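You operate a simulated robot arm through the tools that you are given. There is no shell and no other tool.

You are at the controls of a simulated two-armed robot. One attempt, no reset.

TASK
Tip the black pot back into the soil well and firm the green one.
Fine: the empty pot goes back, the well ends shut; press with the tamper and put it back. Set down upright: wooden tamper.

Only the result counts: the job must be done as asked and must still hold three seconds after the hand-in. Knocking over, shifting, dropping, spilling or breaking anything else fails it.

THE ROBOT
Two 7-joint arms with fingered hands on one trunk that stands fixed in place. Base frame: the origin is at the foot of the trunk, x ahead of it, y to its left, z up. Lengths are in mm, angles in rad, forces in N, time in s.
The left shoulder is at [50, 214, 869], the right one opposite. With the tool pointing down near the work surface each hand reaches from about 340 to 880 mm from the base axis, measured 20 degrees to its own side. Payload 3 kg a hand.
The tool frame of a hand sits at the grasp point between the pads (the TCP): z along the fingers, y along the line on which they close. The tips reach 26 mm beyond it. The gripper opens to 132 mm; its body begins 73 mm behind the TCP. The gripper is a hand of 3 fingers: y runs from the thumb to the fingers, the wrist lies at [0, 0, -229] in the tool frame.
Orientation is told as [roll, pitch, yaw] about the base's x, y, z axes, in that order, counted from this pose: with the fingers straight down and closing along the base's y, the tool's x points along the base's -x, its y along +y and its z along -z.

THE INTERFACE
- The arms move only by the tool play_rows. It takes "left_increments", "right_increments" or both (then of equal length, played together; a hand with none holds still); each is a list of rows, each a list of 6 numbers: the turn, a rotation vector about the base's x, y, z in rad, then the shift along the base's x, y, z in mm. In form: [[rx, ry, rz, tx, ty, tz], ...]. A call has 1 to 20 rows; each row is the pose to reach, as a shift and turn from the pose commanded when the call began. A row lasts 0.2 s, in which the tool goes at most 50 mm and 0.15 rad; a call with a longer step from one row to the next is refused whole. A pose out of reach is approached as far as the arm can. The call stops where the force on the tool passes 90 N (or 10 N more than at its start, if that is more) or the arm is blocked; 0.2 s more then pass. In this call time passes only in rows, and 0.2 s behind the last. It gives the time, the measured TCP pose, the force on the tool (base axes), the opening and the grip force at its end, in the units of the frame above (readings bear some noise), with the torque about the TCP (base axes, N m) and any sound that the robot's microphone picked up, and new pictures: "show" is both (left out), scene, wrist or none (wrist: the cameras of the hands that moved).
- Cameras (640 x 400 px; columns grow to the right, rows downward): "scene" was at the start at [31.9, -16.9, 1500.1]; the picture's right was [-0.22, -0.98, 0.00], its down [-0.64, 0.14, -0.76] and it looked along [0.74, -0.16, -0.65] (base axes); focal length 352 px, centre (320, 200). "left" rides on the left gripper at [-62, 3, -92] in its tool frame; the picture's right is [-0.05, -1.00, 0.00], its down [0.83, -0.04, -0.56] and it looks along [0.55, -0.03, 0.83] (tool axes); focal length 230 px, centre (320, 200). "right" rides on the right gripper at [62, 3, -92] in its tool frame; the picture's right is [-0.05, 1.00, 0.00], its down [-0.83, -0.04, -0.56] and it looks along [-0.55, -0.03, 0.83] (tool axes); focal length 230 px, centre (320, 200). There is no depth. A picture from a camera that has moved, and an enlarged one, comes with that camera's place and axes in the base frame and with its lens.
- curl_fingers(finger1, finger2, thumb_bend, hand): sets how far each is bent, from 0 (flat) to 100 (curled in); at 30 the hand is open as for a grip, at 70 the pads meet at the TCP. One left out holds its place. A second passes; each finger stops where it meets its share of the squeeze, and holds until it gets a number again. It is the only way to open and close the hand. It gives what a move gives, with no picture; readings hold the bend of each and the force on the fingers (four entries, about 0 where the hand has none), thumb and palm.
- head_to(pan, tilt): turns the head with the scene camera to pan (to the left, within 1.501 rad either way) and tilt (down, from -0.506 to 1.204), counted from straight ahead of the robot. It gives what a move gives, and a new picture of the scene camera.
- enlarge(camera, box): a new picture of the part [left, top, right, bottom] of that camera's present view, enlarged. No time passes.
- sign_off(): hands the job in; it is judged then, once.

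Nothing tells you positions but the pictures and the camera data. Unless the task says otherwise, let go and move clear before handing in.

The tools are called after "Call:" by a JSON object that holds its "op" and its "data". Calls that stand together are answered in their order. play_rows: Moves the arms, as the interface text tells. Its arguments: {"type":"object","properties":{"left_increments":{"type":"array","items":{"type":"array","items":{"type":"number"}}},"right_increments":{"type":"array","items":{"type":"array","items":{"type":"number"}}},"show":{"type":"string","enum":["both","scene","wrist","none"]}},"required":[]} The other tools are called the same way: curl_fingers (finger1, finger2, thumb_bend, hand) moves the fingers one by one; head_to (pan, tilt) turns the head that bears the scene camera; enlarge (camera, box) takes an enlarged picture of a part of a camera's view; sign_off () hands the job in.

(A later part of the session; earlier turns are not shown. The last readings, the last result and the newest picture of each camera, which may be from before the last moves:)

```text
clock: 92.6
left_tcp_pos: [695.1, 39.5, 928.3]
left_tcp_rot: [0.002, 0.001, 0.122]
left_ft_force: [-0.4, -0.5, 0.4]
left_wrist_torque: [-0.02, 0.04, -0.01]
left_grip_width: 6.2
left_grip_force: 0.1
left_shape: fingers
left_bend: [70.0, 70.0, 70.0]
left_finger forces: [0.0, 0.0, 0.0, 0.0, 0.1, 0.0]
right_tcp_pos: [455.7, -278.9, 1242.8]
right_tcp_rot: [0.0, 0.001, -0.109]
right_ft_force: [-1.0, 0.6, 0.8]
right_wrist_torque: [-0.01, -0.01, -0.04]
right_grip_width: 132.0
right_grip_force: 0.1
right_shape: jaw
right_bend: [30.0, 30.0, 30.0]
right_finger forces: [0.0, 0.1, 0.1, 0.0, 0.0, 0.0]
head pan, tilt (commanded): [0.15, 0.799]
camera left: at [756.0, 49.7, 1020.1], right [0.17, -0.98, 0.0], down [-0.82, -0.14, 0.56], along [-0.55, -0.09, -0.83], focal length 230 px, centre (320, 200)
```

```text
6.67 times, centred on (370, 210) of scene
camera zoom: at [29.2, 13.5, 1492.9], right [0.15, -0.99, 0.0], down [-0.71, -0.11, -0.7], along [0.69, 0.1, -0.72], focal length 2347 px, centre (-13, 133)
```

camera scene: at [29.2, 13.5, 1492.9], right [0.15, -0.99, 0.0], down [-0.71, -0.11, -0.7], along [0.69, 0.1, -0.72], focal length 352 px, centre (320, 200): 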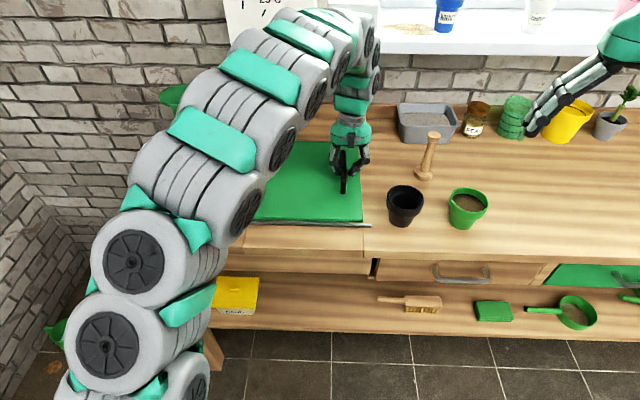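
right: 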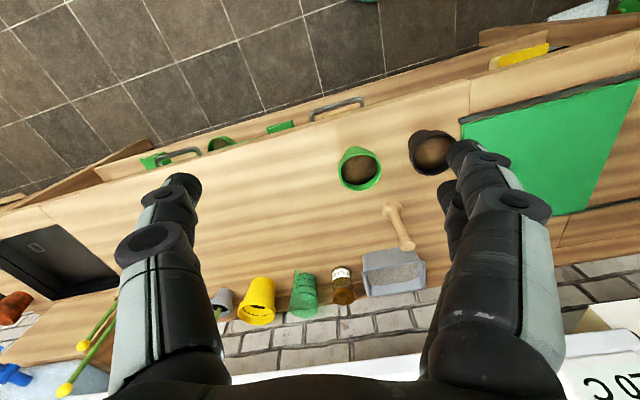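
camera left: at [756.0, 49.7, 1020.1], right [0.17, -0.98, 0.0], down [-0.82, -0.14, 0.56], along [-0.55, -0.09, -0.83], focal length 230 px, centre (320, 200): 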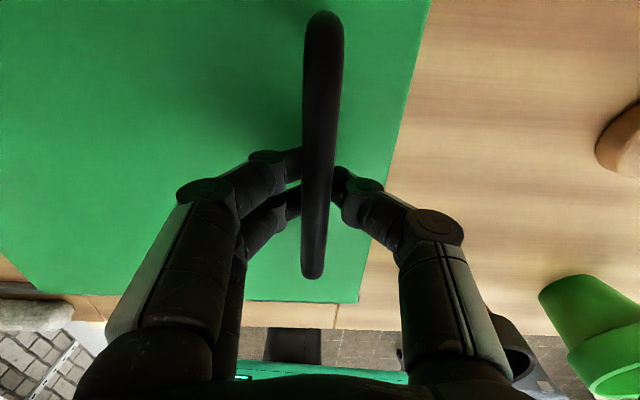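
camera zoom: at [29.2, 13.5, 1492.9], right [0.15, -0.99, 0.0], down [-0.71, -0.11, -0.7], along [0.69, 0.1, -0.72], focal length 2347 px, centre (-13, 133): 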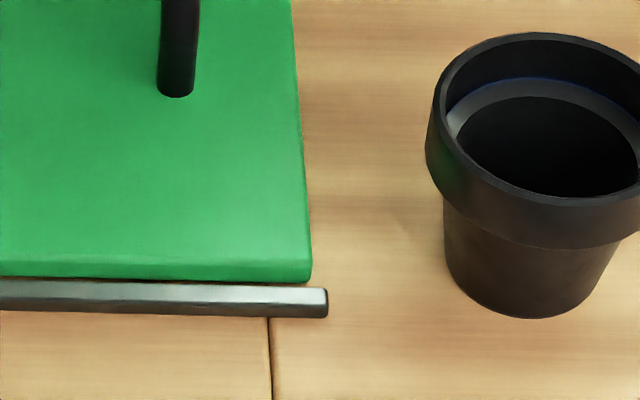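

Call:
{"op": "curl_fingers", "data": {"hand": "left", "finger1": 30, "finger2": 30, "thumb_bend": 30}}

Call:
{"op": "enlarge", "data": {"camera": "scene", "box": [340, 180, 400, 240]}}

Call:
{"op": "play_rows", "data": {"left_increments": [[0, 0, 0, 0, 0, 25], [0, 0, 0, 0, 0, 60], [0, 0, 0, 0, 0, 100], [0, 0, 0, 0, 0, 145], [0, 0, 0, 0, 0, 180]], "show": "both"}}

```text
clock: 93.6
left_tcp_pos: [695.8, 38.9, 927.7]
left_tcp_rot: [0.002, 0.0, 0.119]
left_ft_force: [0.8, -0.3, -0.4]
left_wrist_torque: [-0.01, 0.0, 0.02]
left_grip_width: 133.9
left_grip_force: 0.1
left_shape: fingers
left_bend: [30.0, 30.0, 30.0]
left_finger forces: [0.1, 0.0, 0.0, 0.0, 0.0, 0.0]
right_tcp_pos: [453.0, -279.0, 1242.5]
right_tcp_rot: [0.0, -0.002, -0.109]
right_ft_force: [0.1, 0.0, 0.3]
right_wrist_torque: [0.0, 0.03, 0.02]
right_grip_width: 132.2
right_grip_force: 0.0
right_shape: jaw
right_bend: [30.0, 30.0, 30.0]
right_finger forces: [0.0, 0.0, 0.0, 0.1, 0.0, 0.0]
head pan, tilt (commanded): [0.15, 0.799]
```

```text
6.67 times, centred on (370, 210) of scene
camera zoom: at [29.2, 13.5, 1492.9], right [0.15, -0.99, 0.0], down [-0.71, -0.11, -0.7], along [0.69, 0.1, -0.72], focal length 2347 px, centre (-13, 133)
```

zoom: 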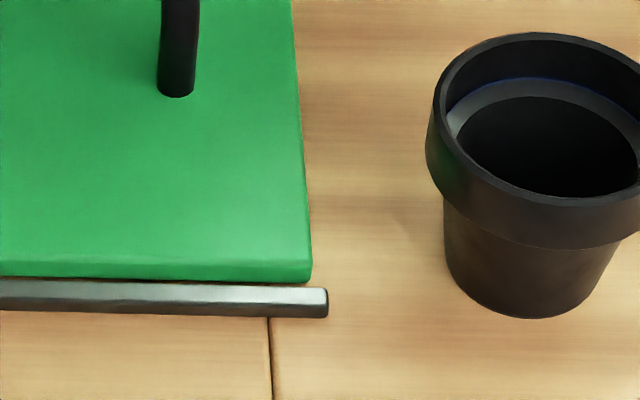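

```text
clock: 94.8
left_tcp_pos: [695.3, 40.0, 1106.6]
left_tcp_rot: [0.001, 0.001, 0.121]
left_ft_force: [0.3, -0.5, -0.7]
left_wrist_torque: [0.0, -0.02, 0.03]
left_grip_width: 134.4
left_grip_force: 0.0
left_shape: fingers
left_bend: [30.0, 30.0, 30.0]
left_finger forces: [0.0, 0.0, 0.0, 0.0, 0.0, 0.1]
right_tcp_pos: [455.2, -278.7, 1243.5]
right_tcp_rot: [0.0, 0.0, -0.11]
right_ft_force: [0.4, 0.2, -0.5]
right_wrist_torque: [-0.05, -0.01, 0.0]
right_grip_width: 132.0
right_grip_force: 0.0
right_shape: jaw
right_bend: [30.0, 30.0, 30.0]
right_finger forces: [0.0, 0.0, 0.0, 0.0, 0.1, 0.1]
head pan, tilt (commanded): [0.15, 0.799]
camera scene: at [29.1, 13.5, 1492.9], right [0.15, -0.99, 0.0], down [-0.71, -0.11, -0.7], along [0.69, 0.1, -0.72], focal length 352 px, centre (320, 200)
camera left: at [756.0, 50.1, 1199.9], right [0.17, -0.99, 0.0], down [-0.82, -0.14, 0.56], along [-0.55, -0.09, -0.83], focal length 230 px, centre (320, 200)
```

scene: 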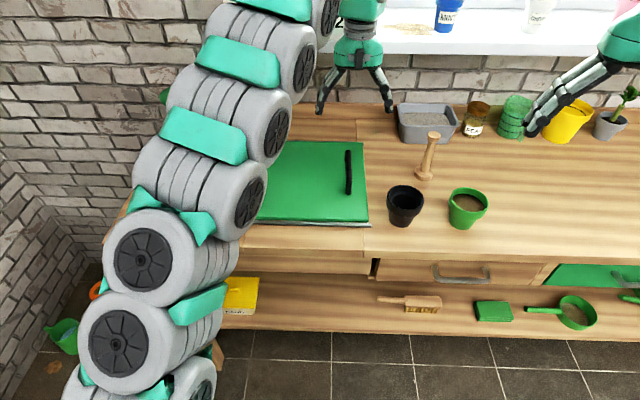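
left: 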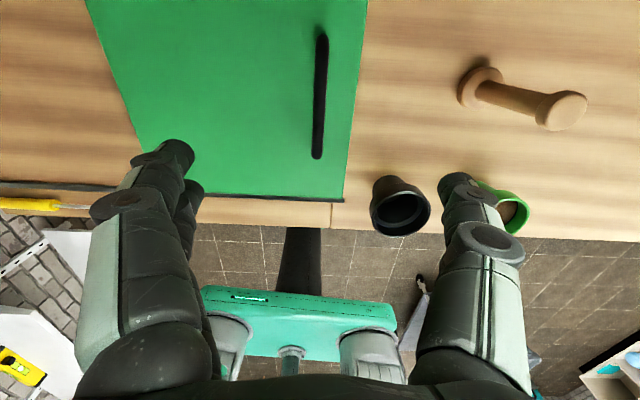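

The lid looks fully shut. I'll verify the edge against the rail end, then move the left hand away and start on the tamper with the right hand.

Call:
{"op": "enlarge", "data": {"camera": "left", "box": [260, 120, 400, 220]}}

Call:
{"op": "enlarge", "data": {"camera": "scene", "box": [280, 130, 400, 250]}}

```text
4.00 times, centred on (330, 170) of left
camera zoom: at [756.0, 50.1, 1199.9], right [0.17, -0.99, 0.0], down [-0.82, -0.14, 0.56], along [-0.55, -0.09, -0.83], focal length 920 px, centre (280, 320)
```

zoom: 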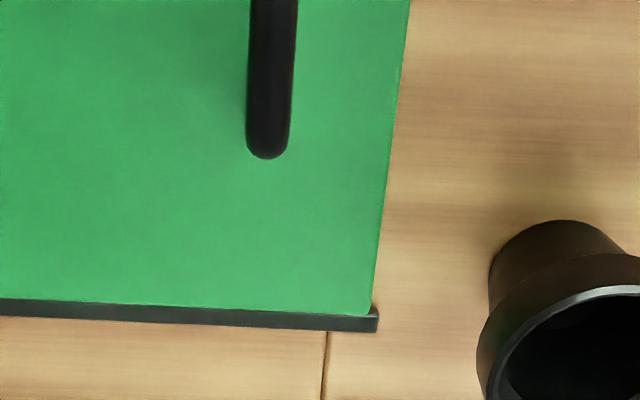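

```text
3.33 times, centred on (340, 190) of scene
camera zoom: at [29.1, 13.5, 1492.9], right [0.15, -0.99, 0.0], down [-0.71, -0.11, -0.7], along [0.69, 0.1, -0.72], focal length 1173 px, centre (253, 233)
```

zoom: 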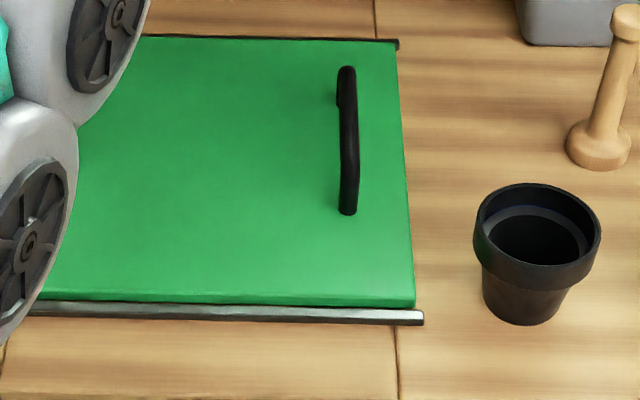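

The lid and black pot match their starting positions. I'll retract the left hand and bring the right hand over the tamper at (747,-150).

Call:
{"op": "play_rows", "data": {"left_increments": [[0, 0, 0, -20, 20, 25], [0, 0, 0, -55, 40, 50], [0, 0, 0, -95, 60, 75], [0, 0, 0, -135, 80, 100], [0, 0, 0, -175, 100, 125], [0, 0, 0, -215, 120, 150], [0, 0, 0, -250, 135, 165]], "show": "none"}}

Call:
{"op": "play_rows", "data": {"right_increments": [[0, 0, 0, 36, 16, -5], [0, 0, 0, 73, 32, -15], [0, 0, 0, 110, 48, -30], [0, 0, 0, 146, 64, -45], [0, 0, 0, 183, 80, -65], [0, 0, 0, 219, 97, -85], [0, 0, 0, 256, 113, -105], [0, 0, 0, 292, 129, -123]], "show": "both"}}

```text
refused: row 3 steps farther than a row can; nothing moved
```

```text
clock: 96.6
left_tcp_pos: [695.2, 39.9, 1108.1]
left_tcp_rot: [0.002, -0.001, 0.121]
left_ft_force: [-0.5, -1.3, 0.1]
left_wrist_torque: [0.02, -0.04, 0.0]
left_grip_width: 134.0
left_grip_force: 0.1
left_shape: fingers
left_bend: [30.0, 30.0, 30.0]
left_finger forces: [0.1, 0.0, 0.1, 0.0, 0.0, 0.0]
right_tcp_pos: [728.3, -148.3, 1090.7]
right_tcp_rot: [0.001, -0.002, -0.111]
right_ft_force: [-0.8, -0.2, 0.7]
right_wrist_torque: [0.04, -0.01, -0.03]
right_grip_width: 132.0
right_grip_force: 0.1
right_shape: jaw
right_bend: [30.0, 30.0, 30.0]
right_finger forces: [0.0, 0.1, 0.0, 0.0, 0.0, 0.1]
right hand out of reach, approached as far as the arm can: row 8
head pan, tilt (commanded): [0.15, 0.799]
camera scene: at [29.0, 13.3, 1492.9], right [0.15, -0.99, 0.0], down [-0.71, -0.11, -0.7], along [0.69, 0.1, -0.72], focal length 352 px, centre (320, 200)
camera right: at [666.1, -136.8, 1181.8], right [0.16, 0.99, 0.0], down [0.82, -0.13, 0.55], along [0.55, -0.09, -0.83], focal length 230 px, centre (320, 200)
```

scene: 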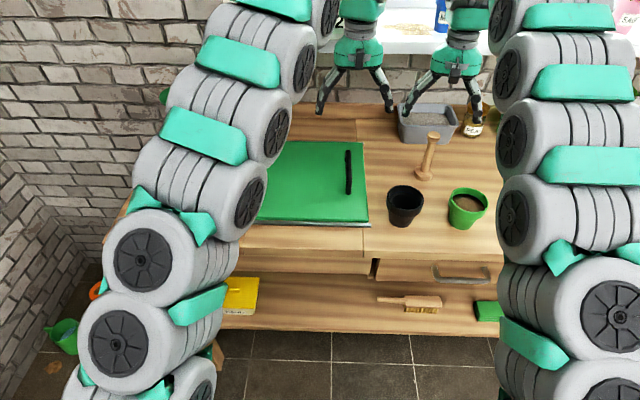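
right: 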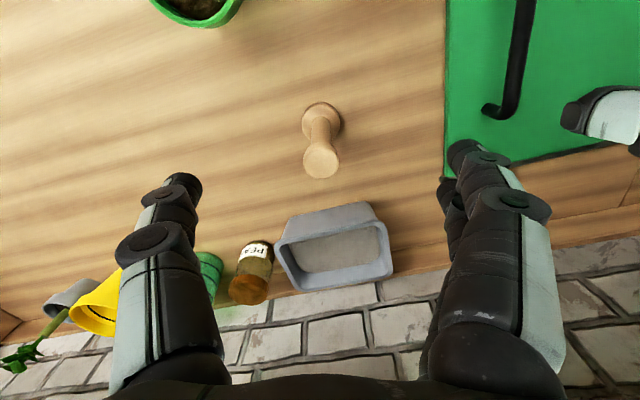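

The left retreat was refused for a step that was too long, so the hands are now close together. I'll retract the left hand first with smaller steps, moving it sideways away from the right hand.

Call:
{"op": "play_rows", "data": {"left_increments": [[0, 0, 0, -10, 30, 0], [0, 0, 0, -30, 65, 10], [0, 0, 0, -60, 95, 25], [0, 0, 0, -95, 115, 45], [0, 0, 0, -130, 130, 70], [0, 0, 0, -165, 140, 95], [0, 0, 0, -200, 145, 120], [0, 0, 0, -230, 150, 145]], "show": "scene"}}

Call:
{"op": "enlarge", "data": {"camera": "right", "box": [240, 60, 400, 220]}}

```text
clock: 98.4
left_tcp_pos: [463.3, 189.8, 1253.0]
left_tcp_rot: [0.001, 0.002, 0.12]
left_ft_force: [0.2, -0.2, 0.3]
left_wrist_torque: [0.01, 0.01, 0.01]
left_grip_width: 134.0
left_grip_force: 0.1
left_shape: fingers
left_bend: [30.0, 30.0, 30.0]
left_finger forces: [0.0, 0.1, 0.0, 0.0, 0.0, 0.0]
right_tcp_pos: [727.1, -149.5, 1089.6]
right_tcp_rot: [0.001, -0.001, -0.109]
right_ft_force: [0.2, 0.5, -0.9]
right_wrist_torque: [0.01, 0.0, -0.03]
right_grip_width: 131.8
right_grip_force: 0.0
right_shape: jaw
right_bend: [30.0, 30.0, 30.0]
right_finger forces: [0.0, 0.1, 0.1, 0.1, 0.0, 0.0]
head pan, tilt (commanded): [0.15, 0.799]
camera scene: at [29.1, 13.5, 1492.9], right [0.15, -0.99, 0.0], down [-0.71, -0.11, -0.7], along [0.69, 0.1, -0.72], focal length 352 px, centre (320, 200)
```

scene: 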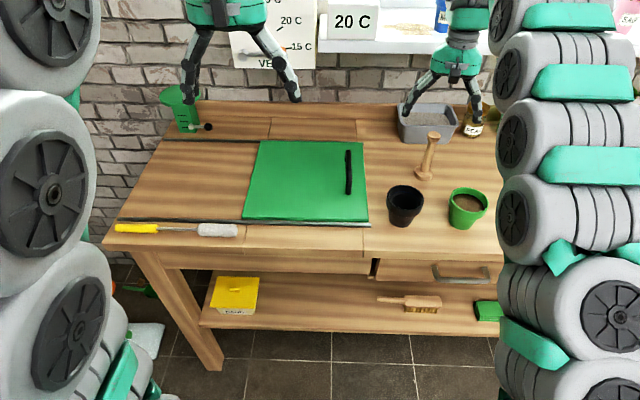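

```text
2.50 times, centred on (320, 140) of right
camera zoom: at [666.3, -136.7, 1181.7], right [0.16, 0.99, 0.0], down [0.82, -0.13, 0.56], along [0.55, -0.09, -0.83], focal length 575 px, centre (320, 350)
```

zoom: 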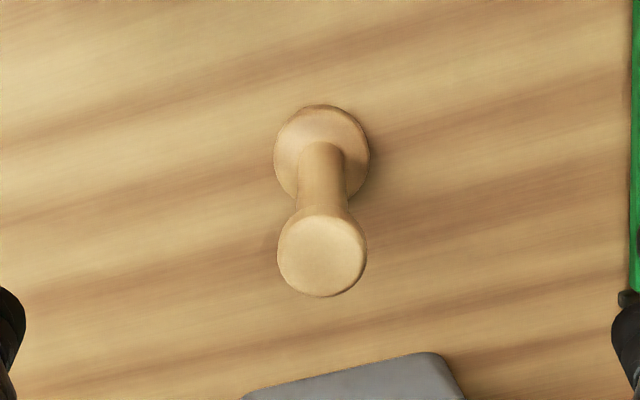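

The left hand is clear. The tamper reads about (744,-149) with its top near 1009. I'll move the right hand directly over it at a lower height and check alignment.

Call:
{"op": "play_rows", "data": {"right_increments": [[0, 0, 0, 4, 0, -12], [0, 0, 0, 12, 0, -25], [0, 0, 0, 17, 0, -33]], "show": "both"}}

Call:
{"op": "enlarge", "data": {"camera": "right", "box": [220, 60, 420, 260]}}

```text
clock: 99.2
left_tcp_pos: [463.6, 188.3, 1253.8]
left_tcp_rot: [0.002, 0.0, 0.121]
left_ft_force: [0.4, 0.6, 0.2]
left_wrist_torque: [0.01, -0.05, 0.01]
left_grip_width: 134.1
left_grip_force: 0.0
left_shape: fingers
left_bend: [30.0, 30.0, 30.0]
left_finger forces: [0.1, 0.0, 0.1, 0.0, 0.1, 0.1]
right_tcp_pos: [744.3, -148.1, 1056.5]
right_tcp_rot: [0.0, -0.001, -0.108]
right_ft_force: [0.6, 0.3, 0.2]
right_wrist_torque: [0.0, 0.01, -0.01]
right_grip_width: 132.0
right_grip_force: 0.0
right_shape: jaw
right_bend: [30.0, 30.0, 30.0]
right_finger forces: [0.0, 0.0, 0.0, 0.1, 0.0, 0.0]
head pan, tilt (commanded): [0.15, 0.799]
camera scene: at [29.2, 13.5, 1492.9], right [0.15, -0.99, 0.0], down [-0.71, -0.11, -0.7], along [0.69, 0.1, -0.72], focal length 352 px, centre (320, 200)
camera right: at [683.1, -137.2, 1148.4], right [0.16, 0.99, 0.0], down [0.82, -0.13, 0.56], along [0.55, -0.09, -0.83], focal length 230 px, centre (320, 200)
```

scene: 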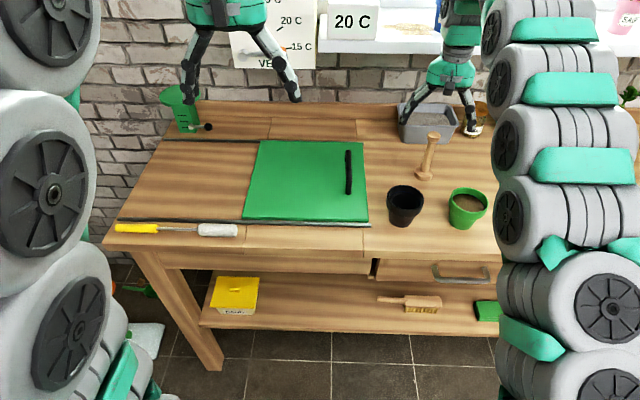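
right: 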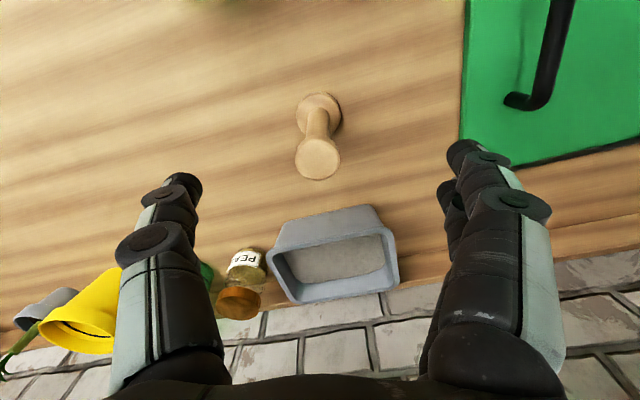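

```text
2.00 times, centred on (320, 160) of right
camera zoom: at [683.1, -137.2, 1148.4], right [0.16, 0.99, 0.0], down [0.82, -0.13, 0.56], along [0.55, -0.09, -0.83], focal length 460 px, centre (320, 280)
```

zoom: 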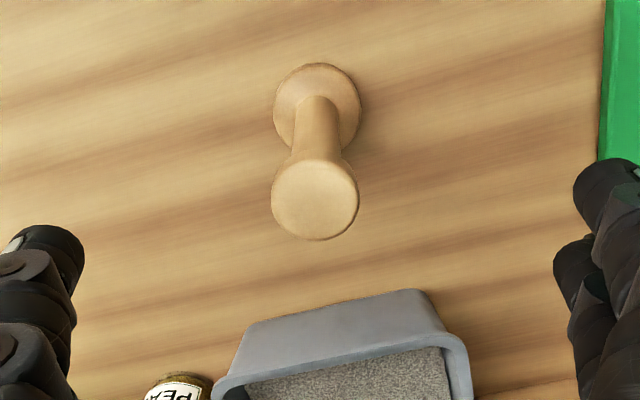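

The tamper is centred under the open right hand. I'll descend around the shaft, slowing near the end.

Call:
{"op": "play_rows", "data": {"right_increments": [[0, 0, 0, 0, -0.5, -20], [0, 0, 0, 0, -0.5, -45], [0, 0, 0, 0, -0.5, -70], [0, 0, 0, 0, -0.5, -90], [0, 0, 0, 0, -0.5, -104], [0, 0, 0, 0, -0.5, -112]], "show": "both"}}

Call:
{"op": "enlarge", "data": {"camera": "scene", "box": [370, 60, 510, 240]}}

```text
clock: 100.6
left_tcp_pos: [463.8, 189.2, 1253.7]
left_tcp_rot: [0.003, 0.001, 0.12]
left_ft_force: [0.1, -0.3, -0.6]
left_wrist_torque: [0.0, -0.01, 0.0]
left_grip_width: 134.0
left_grip_force: 0.0
left_shape: fingers
left_bend: [30.0, 30.0, 30.0]
left_finger forces: [0.0, 0.0, 0.1, 0.1, 0.0, 0.1]
right_tcp_pos: [743.8, -150.0, 945.5]
right_tcp_rot: [0.0, -0.003, -0.108]
right_ft_force: [-0.8, 0.0, -0.7]
right_wrist_torque: [-0.01, 0.01, 0.0]
right_grip_width: 131.9
right_grip_force: 0.1
right_shape: jaw
right_bend: [30.0, 30.0, 30.0]
right_finger forces: [0.0, 0.1, 0.1, 0.0, 0.1, 0.1]
head pan, tilt (commanded): [0.15, 0.799]
camera scene: at [29.2, 13.5, 1492.9], right [0.15, -0.99, 0.0], down [-0.71, -0.11, -0.7], along [0.69, 0.1, -0.72], focal length 352 px, centre (320, 200)
camera right: at [683.0, -139.1, 1037.0], right [0.16, 0.99, 0.0], down [0.82, -0.13, 0.56], along [0.55, -0.09, -0.83], focal length 230 px, centre (320, 200)
```

scene: 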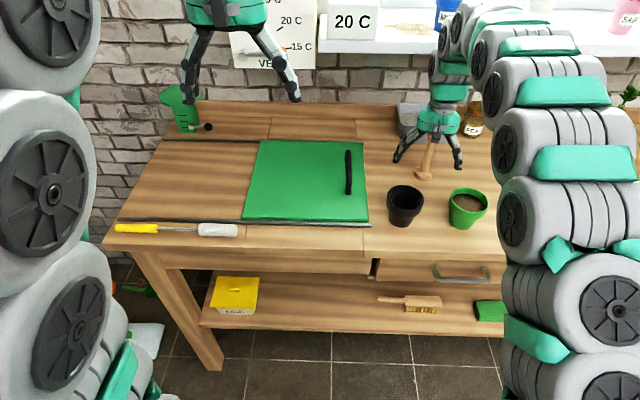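
right: 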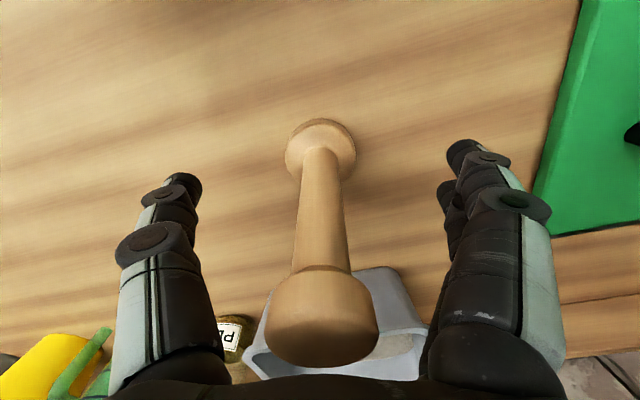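

```text
2.22 times, centred on (440, 150) of scene
camera zoom: at [29.2, 13.5, 1492.9], right [0.15, -0.99, 0.0], down [-0.71, -0.11, -0.7], along [0.69, 0.1, -0.72], focal length 782 px, centre (53, 311)
```

zoom: 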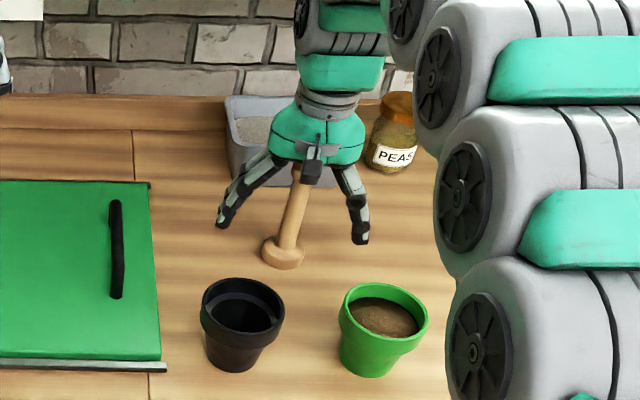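

The shaft is well centred between the digits. I'll close in steps.

Call:
{"op": "curl_fingers", "data": {"hand": "right", "finger1": 60, "finger2": 60, "thumb_bend": 60}}

Call:
{"op": "enlarge", "data": {"camera": "right", "box": [0, 0, 640, 400]}}

Call:
{"op": "curl_fingers", "data": {"hand": "right", "finger1": 67, "finger2": 67, "thumb_bend": 67}}

Call:
{"op": "enlarge", "data": {"camera": "right", "box": [0, 0, 640, 400]}}

```text
clock: 101.6
left_tcp_pos: [463.5, 188.8, 1253.6]
left_tcp_rot: [0.002, 0.0, 0.119]
left_ft_force: [-0.1, 0.5, -0.6]
left_wrist_torque: [-0.01, -0.01, 0.02]
left_grip_width: 133.9
left_grip_force: 0.2
left_shape: fingers
left_bend: [30.0, 30.0, 30.0]
left_finger forces: [0.0, 0.0, 0.0, 0.0, 0.0, 0.0]
right_tcp_pos: [744.5, -150.4, 944.8]
right_tcp_rot: [0.0, 0.0, -0.109]
right_ft_force: [0.5, 0.2, 0.5]
right_wrist_torque: [0.02, 0.02, -0.03]
right_grip_width: 35.3
right_grip_force: 0.0
right_shape: fingers
right_bend: [60.0, 60.0, 60.0]
right_finger forces: [0.0, 0.1, 0.0, 0.0, 0.1, 0.1]
head pan, tilt (commanded): [0.15, 0.799]
```

```text
1.00 times, centred on (320, 200) of right (not enlarged: the box is as wide or as high as the picture)
camera zoom: at [682.8, -139.1, 1037.0], right [0.16, 0.99, 0.0], down [0.82, -0.13, 0.56], along [0.55, -0.09, -0.83], focal length 230 px, centre (320, 200)
```

zoom: 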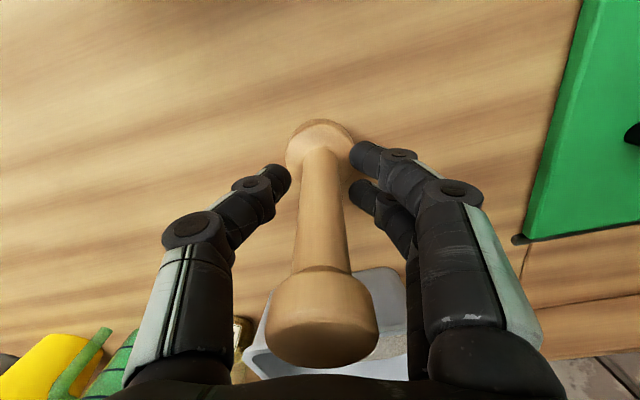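

```text
clock: 102.6
left_tcp_pos: [463.3, 188.9, 1253.0]
left_tcp_rot: [0.002, 0.001, 0.121]
left_ft_force: [-0.9, -0.9, 0.2]
left_wrist_torque: [-0.03, 0.01, 0.0]
left_grip_width: 133.9
left_grip_force: 0.1
left_shape: fingers
left_bend: [30.0, 30.0, 30.0]
left_finger forces: [0.1, 0.0, 0.0, 0.0, 0.1, 0.0]
right_tcp_pos: [745.0, -149.3, 944.6]
right_tcp_rot: [-0.001, -0.001, -0.11]
right_ft_force: [0.0, -0.7, 0.1]
right_wrist_torque: [0.02, 0.04, 0.03]
right_grip_width: 17.9
right_grip_force: 2.2
right_shape: fingers
right_bend: [66.0, 65.0, 66.0]
right_finger forces: [0.7, 1.3, 0.0, 0.1, 2.0, 0.1]
head pan, tilt (commanded): [0.15, 0.799]
```

```text
1.00 times, centred on (320, 200) of right (not enlarged: the box is as wide or as high as the picture)
camera zoom: at [682.8, -139.1, 1037.0], right [0.16, 0.99, 0.0], down [0.82, -0.13, 0.56], along [0.55, -0.09, -0.83], focal length 230 px, centre (320, 200)
```

zoom: 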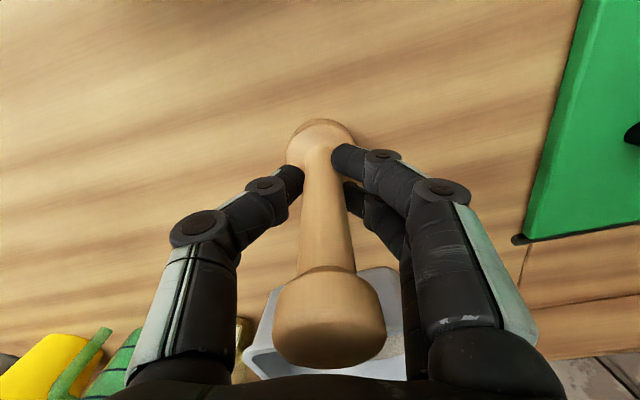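

The digits are on the shaft and the tamper is still upright. I'll tighten for a firm grip.

Call:
{"op": "curl_fingers", "data": {"hand": "right", "finger1": 76, "finger2": 76, "thumb_bend": 76}}

Call:
{"op": "enlarge", "data": {"camera": "right", "box": [0, 0, 640, 400]}}

```text
clock: 103.6
left_tcp_pos: [464.5, 188.7, 1254.8]
left_tcp_rot: [0.003, 0.0, 0.121]
left_ft_force: [0.3, 0.7, -0.2]
left_wrist_torque: [0.02, 0.0, -0.03]
left_grip_width: 134.0
left_grip_force: 0.1
left_shape: fingers
left_bend: [30.0, 30.0, 30.0]
left_finger forces: [0.0, 0.0, 0.1, 0.1, 0.0, 0.0]
right_tcp_pos: [743.7, -151.0, 944.7]
right_tcp_rot: [-0.003, 0.001, -0.111]
right_ft_force: [-0.3, -0.1, -0.3]
right_wrist_torque: [0.03, -0.02, -0.01]
right_grip_width: 13.2
right_grip_force: 16.9
right_shape: fingers
right_bend: [73.0, 72.0, 68.0]
right_finger forces: [7.5, 10.7, 0.0, 0.0, 15.9, 0.0]
head pan, tilt (commanded): [0.15, 0.799]
```

```text
1.00 times, centred on (320, 200) of right (not enlarged: the box is as wide or as high as the picture)
camera zoom: at [682.8, -139.1, 1036.9], right [0.16, 0.99, 0.0], down [0.82, -0.13, 0.56], along [0.55, -0.09, -0.83], focal length 230 px, centre (320, 200)
```

zoom: 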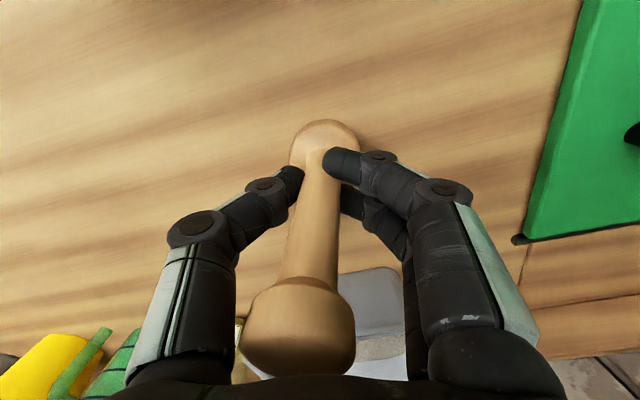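

Two fingers outpush the single thumb, so the tamper leaned slightly towards the thumb. I'll relax the grip so it settles upright on its base, then regrip with a stronger thumb setting to balance.

Call:
{"op": "curl_fingers", "data": {"hand": "right", "finger1": 62, "finger2": 62, "thumb_bend": 62}}

Call:
{"op": "enlarge", "data": {"camera": "right", "box": [0, 0, 640, 400]}}

Call:
{"op": "enlarge", "data": {"camera": "scene", "box": [370, 60, 510, 240]}}

```text
clock: 104.6
left_tcp_pos: [464.1, 189.7, 1254.2]
left_tcp_rot: [0.002, 0.0, 0.12]
left_ft_force: [-0.4, -0.4, -0.5]
left_wrist_torque: [-0.03, 0.02, 0.01]
left_grip_width: 133.9
left_grip_force: 0.2
left_shape: fingers
left_bend: [30.0, 30.0, 30.0]
left_finger forces: [0.0, 0.0, 0.0, 0.1, 0.1, 0.0]
right_tcp_pos: [744.4, -150.0, 944.9]
right_tcp_rot: [0.002, 0.0, -0.111]
right_ft_force: [0.6, -0.1, -0.3]
right_wrist_torque: [-0.05, -0.01, 0.04]
right_grip_width: 27.9
right_grip_force: 0.0
right_shape: fingers
right_bend: [62.0, 62.0, 62.0]
right_finger forces: [0.1, 0.0, 0.0, 0.0, 0.1, 0.0]
head pan, tilt (commanded): [0.15, 0.799]
```

```text
1.00 times, centred on (320, 200) of right (not enlarged: the box is as wide or as high as the picture)
camera zoom: at [682.8, -139.1, 1036.9], right [0.16, 0.99, 0.0], down [0.82, -0.13, 0.56], along [0.55, -0.09, -0.83], focal length 230 px, centre (320, 200)
```

zoom: 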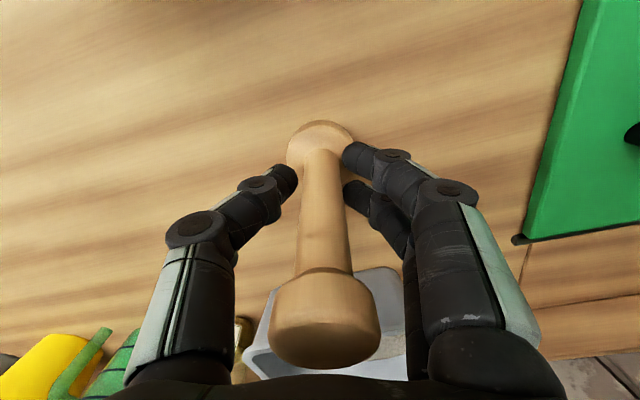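

```text
2.22 times, centred on (440, 150) of scene
camera zoom: at [29.2, 13.5, 1492.9], right [0.15, -0.99, 0.0], down [-0.71, -0.11, -0.7], along [0.69, 0.1, -0.72], focal length 782 px, centre (53, 311)
```

zoom: 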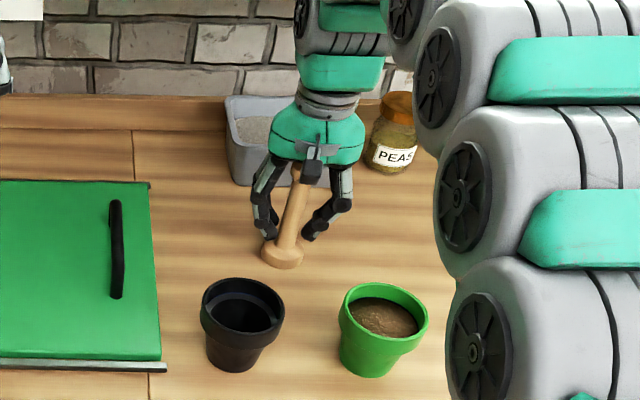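

The tamper stands upright again. I'll regrip with balanced settings: thumb higher, fingers lower.

Call:
{"op": "curl_fingers", "data": {"hand": "right", "finger1": 68, "finger2": 68, "thumb_bend": 70}}

Call:
{"op": "enlarge", "data": {"camera": "right", "box": [0, 0, 640, 400]}}

Call:
{"op": "curl_fingers", "data": {"hand": "right", "finger1": 70, "finger2": 70, "thumb_bend": 75}}

Call:
{"op": "enlarge", "data": {"camera": "right", "box": [0, 0, 640, 400]}}

```text
clock: 105.6
left_tcp_pos: [464.2, 189.3, 1254.5]
left_tcp_rot: [0.0, 0.001, 0.12]
left_ft_force: [0.8, 0.5, 0.3]
left_wrist_torque: [0.02, -0.01, -0.01]
left_grip_width: 134.2
left_grip_force: 0.1
left_shape: fingers
left_bend: [30.0, 30.0, 30.0]
left_finger forces: [0.0, 0.0, 0.0, 0.0, 0.1, 0.0]
right_tcp_pos: [744.7, -150.0, 945.2]
right_tcp_rot: [0.001, 0.001, -0.11]
right_ft_force: [0.3, 0.1, 0.4]
right_wrist_torque: [0.03, 0.0, 0.01]
right_grip_width: 15.9
right_grip_force: 4.4
right_shape: fingers
right_bend: [66.0, 65.0, 68.0]
right_finger forces: [1.2, 2.9, 0.0, 0.1, 4.6, 0.1]
head pan, tilt (commanded): [0.15, 0.799]
```

```text
1.00 times, centred on (320, 200) of right (not enlarged: the box is as wide or as high as the picture)
camera zoom: at [682.8, -139.1, 1036.9], right [0.16, 0.99, 0.0], down [0.82, -0.13, 0.56], along [0.55, -0.09, -0.83], focal length 230 px, centre (320, 200)
```

zoom: 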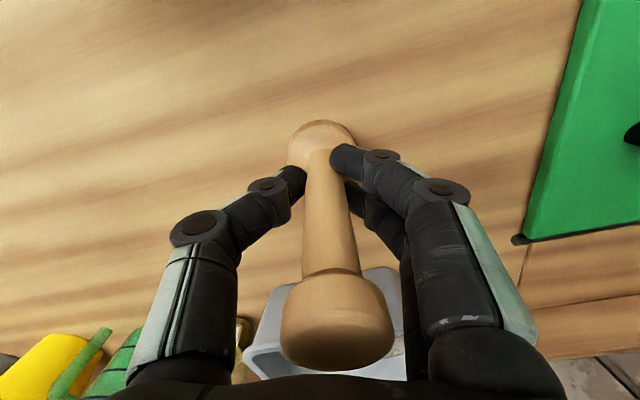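

```text
clock: 106.6
left_tcp_pos: [463.1, 187.8, 1252.9]
left_tcp_rot: [0.002, 0.001, 0.121]
left_ft_force: [0.1, 0.2, 0.0]
left_wrist_torque: [-0.01, 0.01, 0.02]
left_grip_width: 134.1
left_grip_force: 0.2
left_shape: fingers
left_bend: [30.0, 30.0, 30.0]
left_finger forces: [0.0, 0.0, 0.0, 0.0, 0.2, 0.0]
right_tcp_pos: [743.6, -150.5, 946.1]
right_tcp_rot: [-0.001, -0.001, -0.108]
right_ft_force: [-0.5, 0.3, 0.9]
right_wrist_torque: [0.05, -0.02, -0.01]
right_grip_width: 13.8
right_grip_force: 9.2
right_shape: fingers
right_bend: [66.0, 65.0, 69.0]
right_finger forces: [3.6, 6.1, 0.0, 0.0, 9.2, 0.0]
head pan, tilt (commanded): [0.15, 0.799]
```

```text
1.00 times, centred on (320, 200) of right (not enlarged: the box is as wide or as high as the picture)
camera zoom: at [682.8, -139.1, 1037.0], right [0.16, 0.99, 0.0], down [0.82, -0.13, 0.56], along [0.55, -0.09, -0.83], focal length 230 px, centre (320, 200)
```

zoom: 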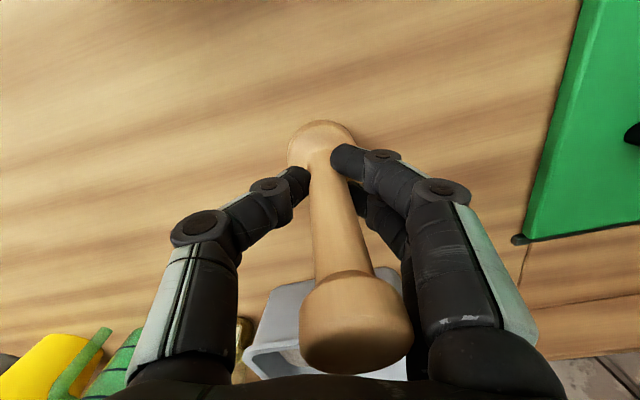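

The thumb is pushing a bit too strongly now. Interpolating between the readings, fingers 74 and thumb 76.5 should hold it upright.

Call:
{"op": "curl_fingers", "data": {"hand": "right", "finger1": 74, "finger2": 74, "thumb_bend": 76.5}}

Call:
{"op": "enlarge", "data": {"camera": "right", "box": [0, 0, 640, 400]}}

```text
clock: 107.6
left_tcp_pos: [464.2, 188.6, 1254.2]
left_tcp_rot: [0.002, 0.0, 0.12]
left_ft_force: [-0.3, -0.3, 0.1]
left_wrist_torque: [0.01, 0.01, 0.01]
left_grip_width: 134.1
left_grip_force: 0.1
left_shape: fingers
left_bend: [30.0, 30.0, 30.0]
left_finger forces: [0.0, 0.0, 0.0, 0.0, 0.0, 0.1]
right_tcp_pos: [744.2, -149.4, 944.9]
right_tcp_rot: [0.002, -0.001, -0.11]
right_ft_force: [0.6, 1.3, -0.4]
right_wrist_torque: [0.0, 0.0, -0.01]
right_grip_width: 12.6
right_grip_force: 15.6
right_shape: fingers
right_bend: [71.0, 70.0, 69.0]
right_finger forces: [6.6, 9.8, 0.1, 0.0, 14.5, 0.0]
head pan, tilt (commanded): [0.15, 0.799]
```

```text
1.00 times, centred on (320, 200) of right (not enlarged: the box is as wide or as high as the picture)
camera zoom: at [682.8, -139.1, 1036.9], right [0.16, 0.99, 0.0], down [0.82, -0.13, 0.56], along [0.55, -0.09, -0.83], focal length 230 px, centre (320, 200)
```

zoom: 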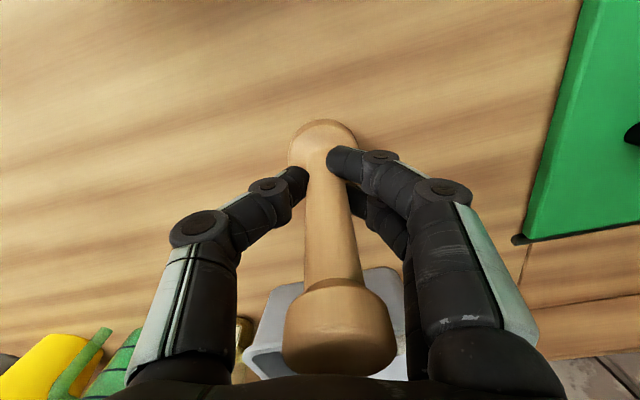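

Call:
{"op": "curl_fingers", "data": {"hand": "right", "finger1": 75, "finger2": 75, "thumb_bend": 76.4}}

Call:
{"op": "enlarge", "data": {"camera": "right", "box": [0, 0, 640, 400]}}

Call:
{"op": "enlarge", "data": {"camera": "scene", "box": [380, 80, 480, 200]}}

```text
clock: 108.6
left_tcp_pos: [464.2, 189.4, 1253.7]
left_tcp_rot: [0.002, 0.0, 0.121]
left_ft_force: [-0.2, 0.1, -0.2]
left_wrist_torque: [-0.01, 0.0, 0.01]
left_grip_width: 134.2
left_grip_force: 0.0
left_shape: fingers
left_bend: [30.0, 30.0, 30.0]
left_finger forces: [0.0, 0.0, 0.1, 0.0, 0.1, 0.1]
right_tcp_pos: [744.5, -150.6, 945.2]
right_tcp_rot: [0.0, 0.0, -0.111]
right_ft_force: [-0.5, -0.4, -0.7]
right_wrist_torque: [-0.01, 0.01, -0.01]
right_grip_width: 12.1
right_grip_force: 16.0
right_shape: fingers
right_bend: [72.0, 71.0, 68.0]
right_finger forces: [7.4, 10.7, 0.0, 0.0, 15.0, 0.1]
head pan, tilt (commanded): [0.15, 0.799]
```

```text
1.00 times, centred on (320, 200) of right (not enlarged: the box is as wide or as high as the picture)
camera zoom: at [682.8, -139.1, 1037.0], right [0.16, 0.99, 0.0], down [0.82, -0.13, 0.56], along [0.55, -0.09, -0.83], focal length 230 px, centre (320, 200)
```

zoom: 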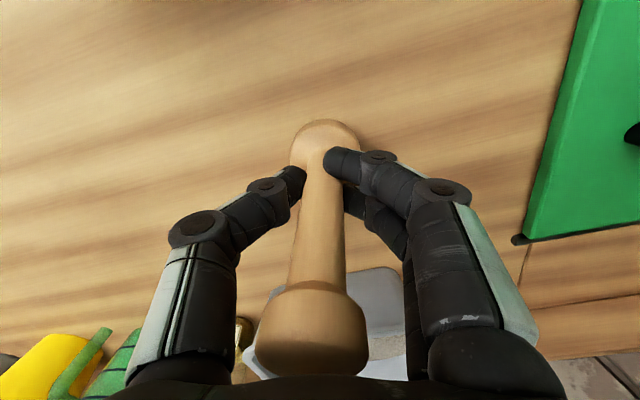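

```text
3.33 times, centred on (430, 140) of scene
camera zoom: at [29.2, 13.5, 1492.9], right [0.15, -0.99, 0.0], down [-0.71, -0.11, -0.7], along [0.69, 0.1, -0.72], focal length 1173 px, centre (-47, 400)
```

zoom: 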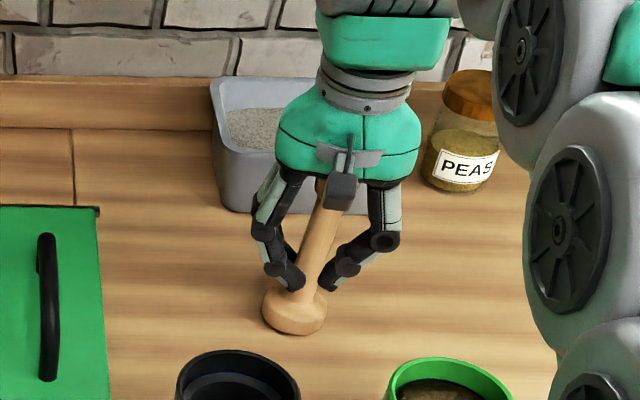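

The tamper is near upright, within about 2°, in a balanced grip. I'll lift it slightly and check that it hangs straight.

Call:
{"op": "play_rows", "data": {"right_increments": [[0, 0, 0, 0, 0, 4], [0, 0, 0, 0, 0, 10], [0, 0, 0, 0, 0, 20]], "show": "both"}}

Call:
{"op": "enlarge", "data": {"camera": "scene", "box": [380, 80, 480, 200]}}

```text
clock: 109.4
left_tcp_pos: [463.5, 189.2, 1253.0]
left_tcp_rot: [0.002, 0.001, 0.119]
left_ft_force: [0.2, 0.7, 0.5]
left_wrist_torque: [0.0, -0.02, 0.0]
left_grip_width: 134.1
left_grip_force: 0.0
left_shape: fingers
left_bend: [30.0, 30.0, 30.0]
left_finger forces: [0.0, 0.0, 0.0, 0.0, 0.0, 0.0]
right_tcp_pos: [744.5, -148.9, 963.5]
right_tcp_rot: [0.0, 0.002, -0.109]
right_ft_force: [1.0, -0.1, -0.5]
right_wrist_torque: [0.03, 0.03, -0.01]
right_grip_width: 12.3
right_grip_force: 17.2
right_shape: fingers
right_bend: [72.0, 71.0, 68.0]
right_finger forces: [7.2, 10.8, 0.1, 0.0, 15.1, 0.1]
head pan, tilt (commanded): [0.15, 0.799]
camera scene: at [29.2, 13.5, 1492.9], right [0.15, -0.99, 0.0], down [-0.71, -0.11, -0.7], along [0.69, 0.1, -0.72], focal length 352 px, centre (320, 200)
camera right: at [682.0, -138.7, 1056.0], right [0.16, 0.99, 0.0], down [0.82, -0.13, 0.55], along [0.55, -0.09, -0.83], focal length 230 px, centre (320, 200)
```

scene: 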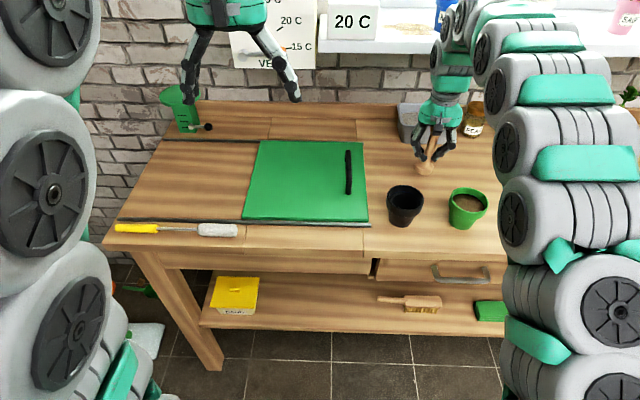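
right: 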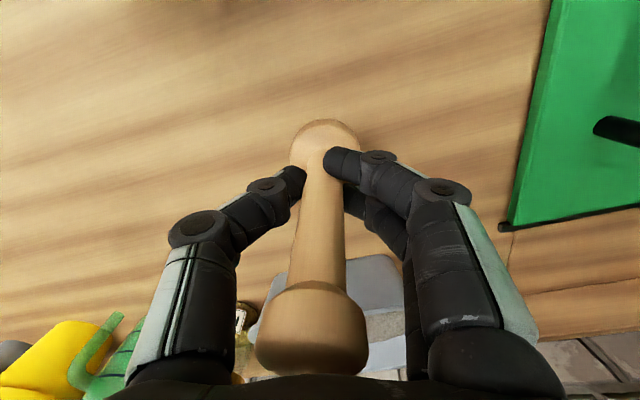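

```text
3.33 times, centred on (430, 140) of scene
camera zoom: at [29.2, 13.5, 1492.9], right [0.15, -0.99, 0.0], down [-0.71, -0.11, -0.7], along [0.69, 0.1, -0.72], focal length 1173 px, centre (-47, 400)
```

zoom: 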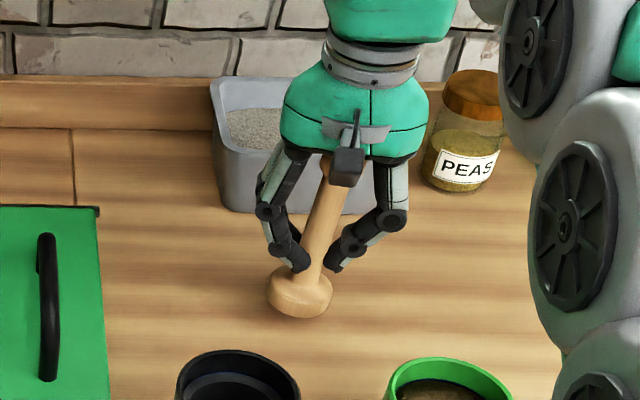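

The tamper is held firmly and straight. I'll lift it to clear the pots and carry it above the green pot.

Call:
{"op": "play_rows", "data": {"right_increments": [[0, 0, 0, 0, 0, 15], [0, 0, 0, 0, 0, 40], [0, 0, 0, -5, -3, 65], [0, 0, 0, -15, -8, 90], [0, 0, 0, -35, -19, 105], [0, 0, 0, -60, -32, 110], [0, 0, 0, -85, -45, 110], [0, 0, 0, -110, -58, 110], [0, 0, 0, -130, -69, 110], [0, 0, 0, -142, -75, 110], [0, 0, 0, -145, -77, 110]], "show": "both"}}

Call:
{"op": "enlarge", "data": {"camera": "scene", "box": [400, 80, 540, 250]}}

```text
clock: 111.8
left_tcp_pos: [464.3, 188.4, 1254.4]
left_tcp_rot: [0.003, -0.001, 0.121]
left_ft_force: [-0.6, 0.7, 0.6]
left_wrist_torque: [-0.02, 0.02, -0.01]
left_grip_width: 134.2
left_grip_force: 0.1
left_shape: fingers
left_bend: [30.0, 30.0, 30.0]
left_finger forces: [0.1, 0.0, 0.0, 0.0, 0.1, 0.0]
right_tcp_pos: [598.7, -227.6, 1075.3]
right_tcp_rot: [0.0, -0.002, -0.109]
right_ft_force: [-0.7, -0.7, -0.6]
right_wrist_torque: [0.02, 0.0, 0.02]
right_grip_width: 12.0
right_grip_force: 17.5
right_shape: fingers
right_bend: [72.0, 71.0, 68.0]
right_finger forces: [8.2, 11.7, 0.0, 0.1, 14.8, 0.0]
head pan, tilt (commanded): [0.15, 0.799]
camera scene: at [29.2, 13.5, 1492.9], right [0.15, -0.99, 0.0], down [-0.71, -0.11, -0.7], along [0.69, 0.1, -0.72], focal length 352 px, centre (320, 200)
camera right: at [537.1, -216.4, 1167.3], right [0.16, 0.99, 0.0], down [0.82, -0.13, 0.56], along [0.55, -0.09, -0.83], focal length 230 px, centre (320, 200)
```

scene: 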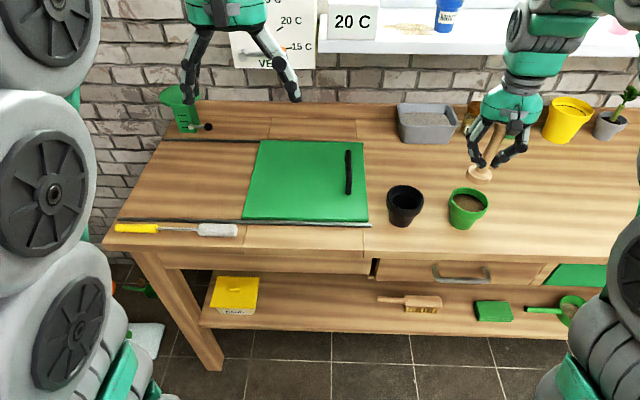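
right: 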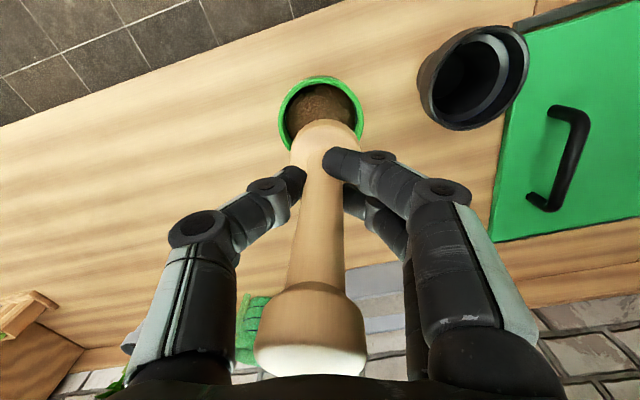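

```text
2.35 times, centred on (470, 165) of scene
camera zoom: at [29.2, 13.5, 1492.9], right [0.15, -0.99, 0.0], down [-0.71, -0.11, -0.7], along [0.69, 0.1, -0.72], focal length 828 px, centre (-33, 282)
```

zoom: 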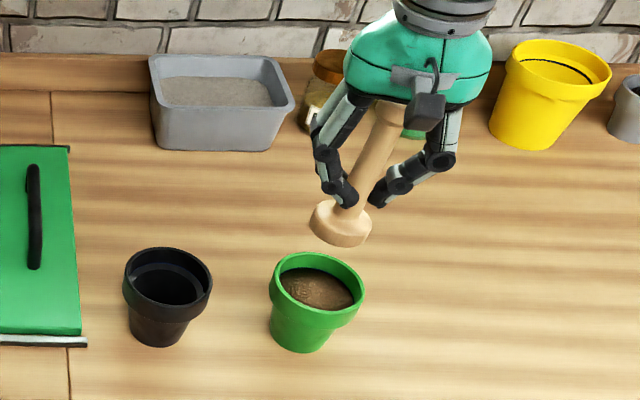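

Both cameras put the green pot near (595,-224) and the tamper base slightly beyond it in x. I'll shift back about 6 mm, lower to just above the rim, and compare them directly.

Call:
{"op": "play_rows", "data": {"right_increments": [[0, 0, 0, -3, 0.5, -10], [0, 0, 0, -6, 0.5, -25], [0, 0, 0, -6, 0.5, -40]], "show": "both"}}

Call:
{"op": "enlarge", "data": {"camera": "scene", "box": [420, 110, 530, 240]}}

Call:
{"op": "enlarge", "data": {"camera": "right", "box": [230, 40, 420, 220]}}

```text
clock: 112.6
left_tcp_pos: [462.8, 188.6, 1254.5]
left_tcp_rot: [0.003, -0.001, 0.122]
left_ft_force: [-0.6, 0.2, -0.3]
left_wrist_torque: [0.0, -0.03, 0.02]
left_grip_width: 134.5
left_grip_force: 0.1
left_shape: fingers
left_bend: [30.0, 30.0, 30.0]
left_finger forces: [0.0, 0.1, 0.0, 0.0, 0.0, 0.1]
right_tcp_pos: [593.3, -227.5, 1035.4]
right_tcp_rot: [0.0, -0.001, -0.11]
right_ft_force: [-0.3, 0.4, -0.2]
right_wrist_torque: [-0.02, 0.02, 0.02]
right_grip_width: 11.7
right_grip_force: 17.8
right_shape: fingers
right_bend: [72.0, 71.0, 68.0]
right_finger forces: [8.4, 11.8, 0.0, 0.0, 14.8, 0.1]
head pan, tilt (commanded): [0.15, 0.799]
camera scene: at [29.2, 13.5, 1492.9], right [0.15, -0.99, 0.0], down [-0.71, -0.11, -0.7], along [0.69, 0.1, -0.72], focal length 352 px, centre (320, 200)
camera right: at [530.7, -215.8, 1126.8], right [0.16, 0.99, 0.0], down [0.82, -0.13, 0.56], along [0.55, -0.09, -0.83], focal length 230 px, centre (320, 200)
```

scene: 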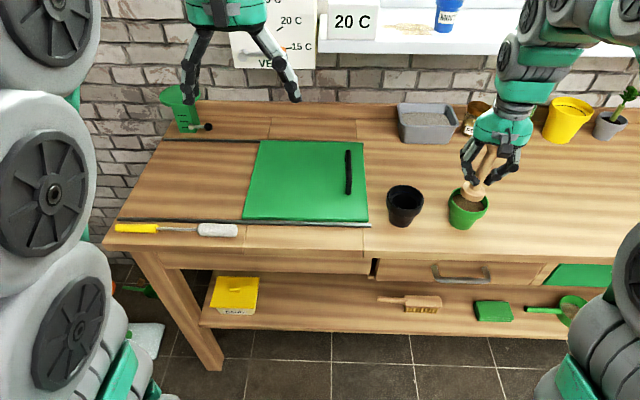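
right: 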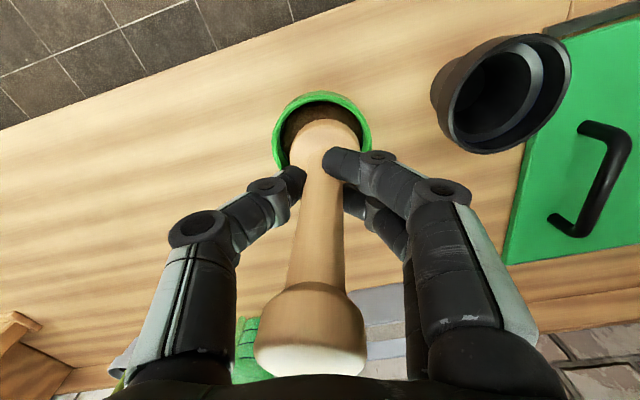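

```text
3.08 times, centred on (475, 175) of scene
camera zoom: at [29.2, 13.5, 1492.9], right [0.15, -0.99, 0.0], down [-0.71, -0.11, -0.7], along [0.69, 0.1, -0.72], focal length 1083 px, centre (-157, 277)
```

zoom: 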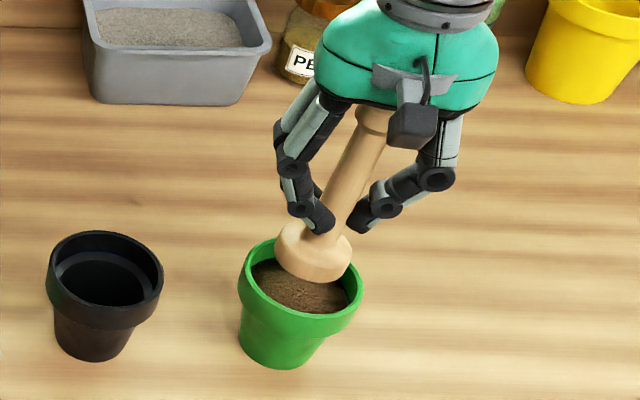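

```text
2.22 times, centred on (325, 130) of right
camera zoom: at [530.7, -215.8, 1126.8], right [0.16, 0.99, 0.0], down [0.82, -0.13, 0.56], along [0.55, -0.09, -0.83], focal length 511 px, centre (309, 356)
```

zoom: 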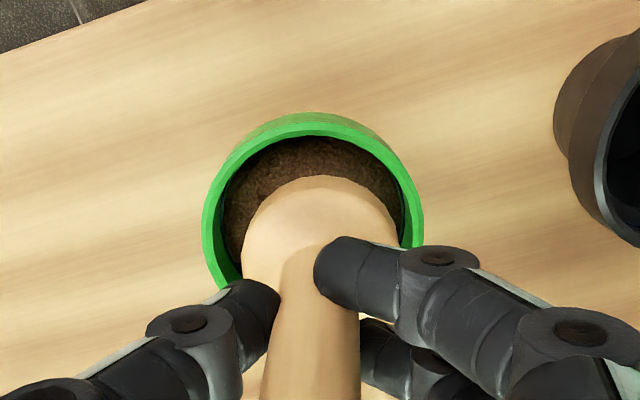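

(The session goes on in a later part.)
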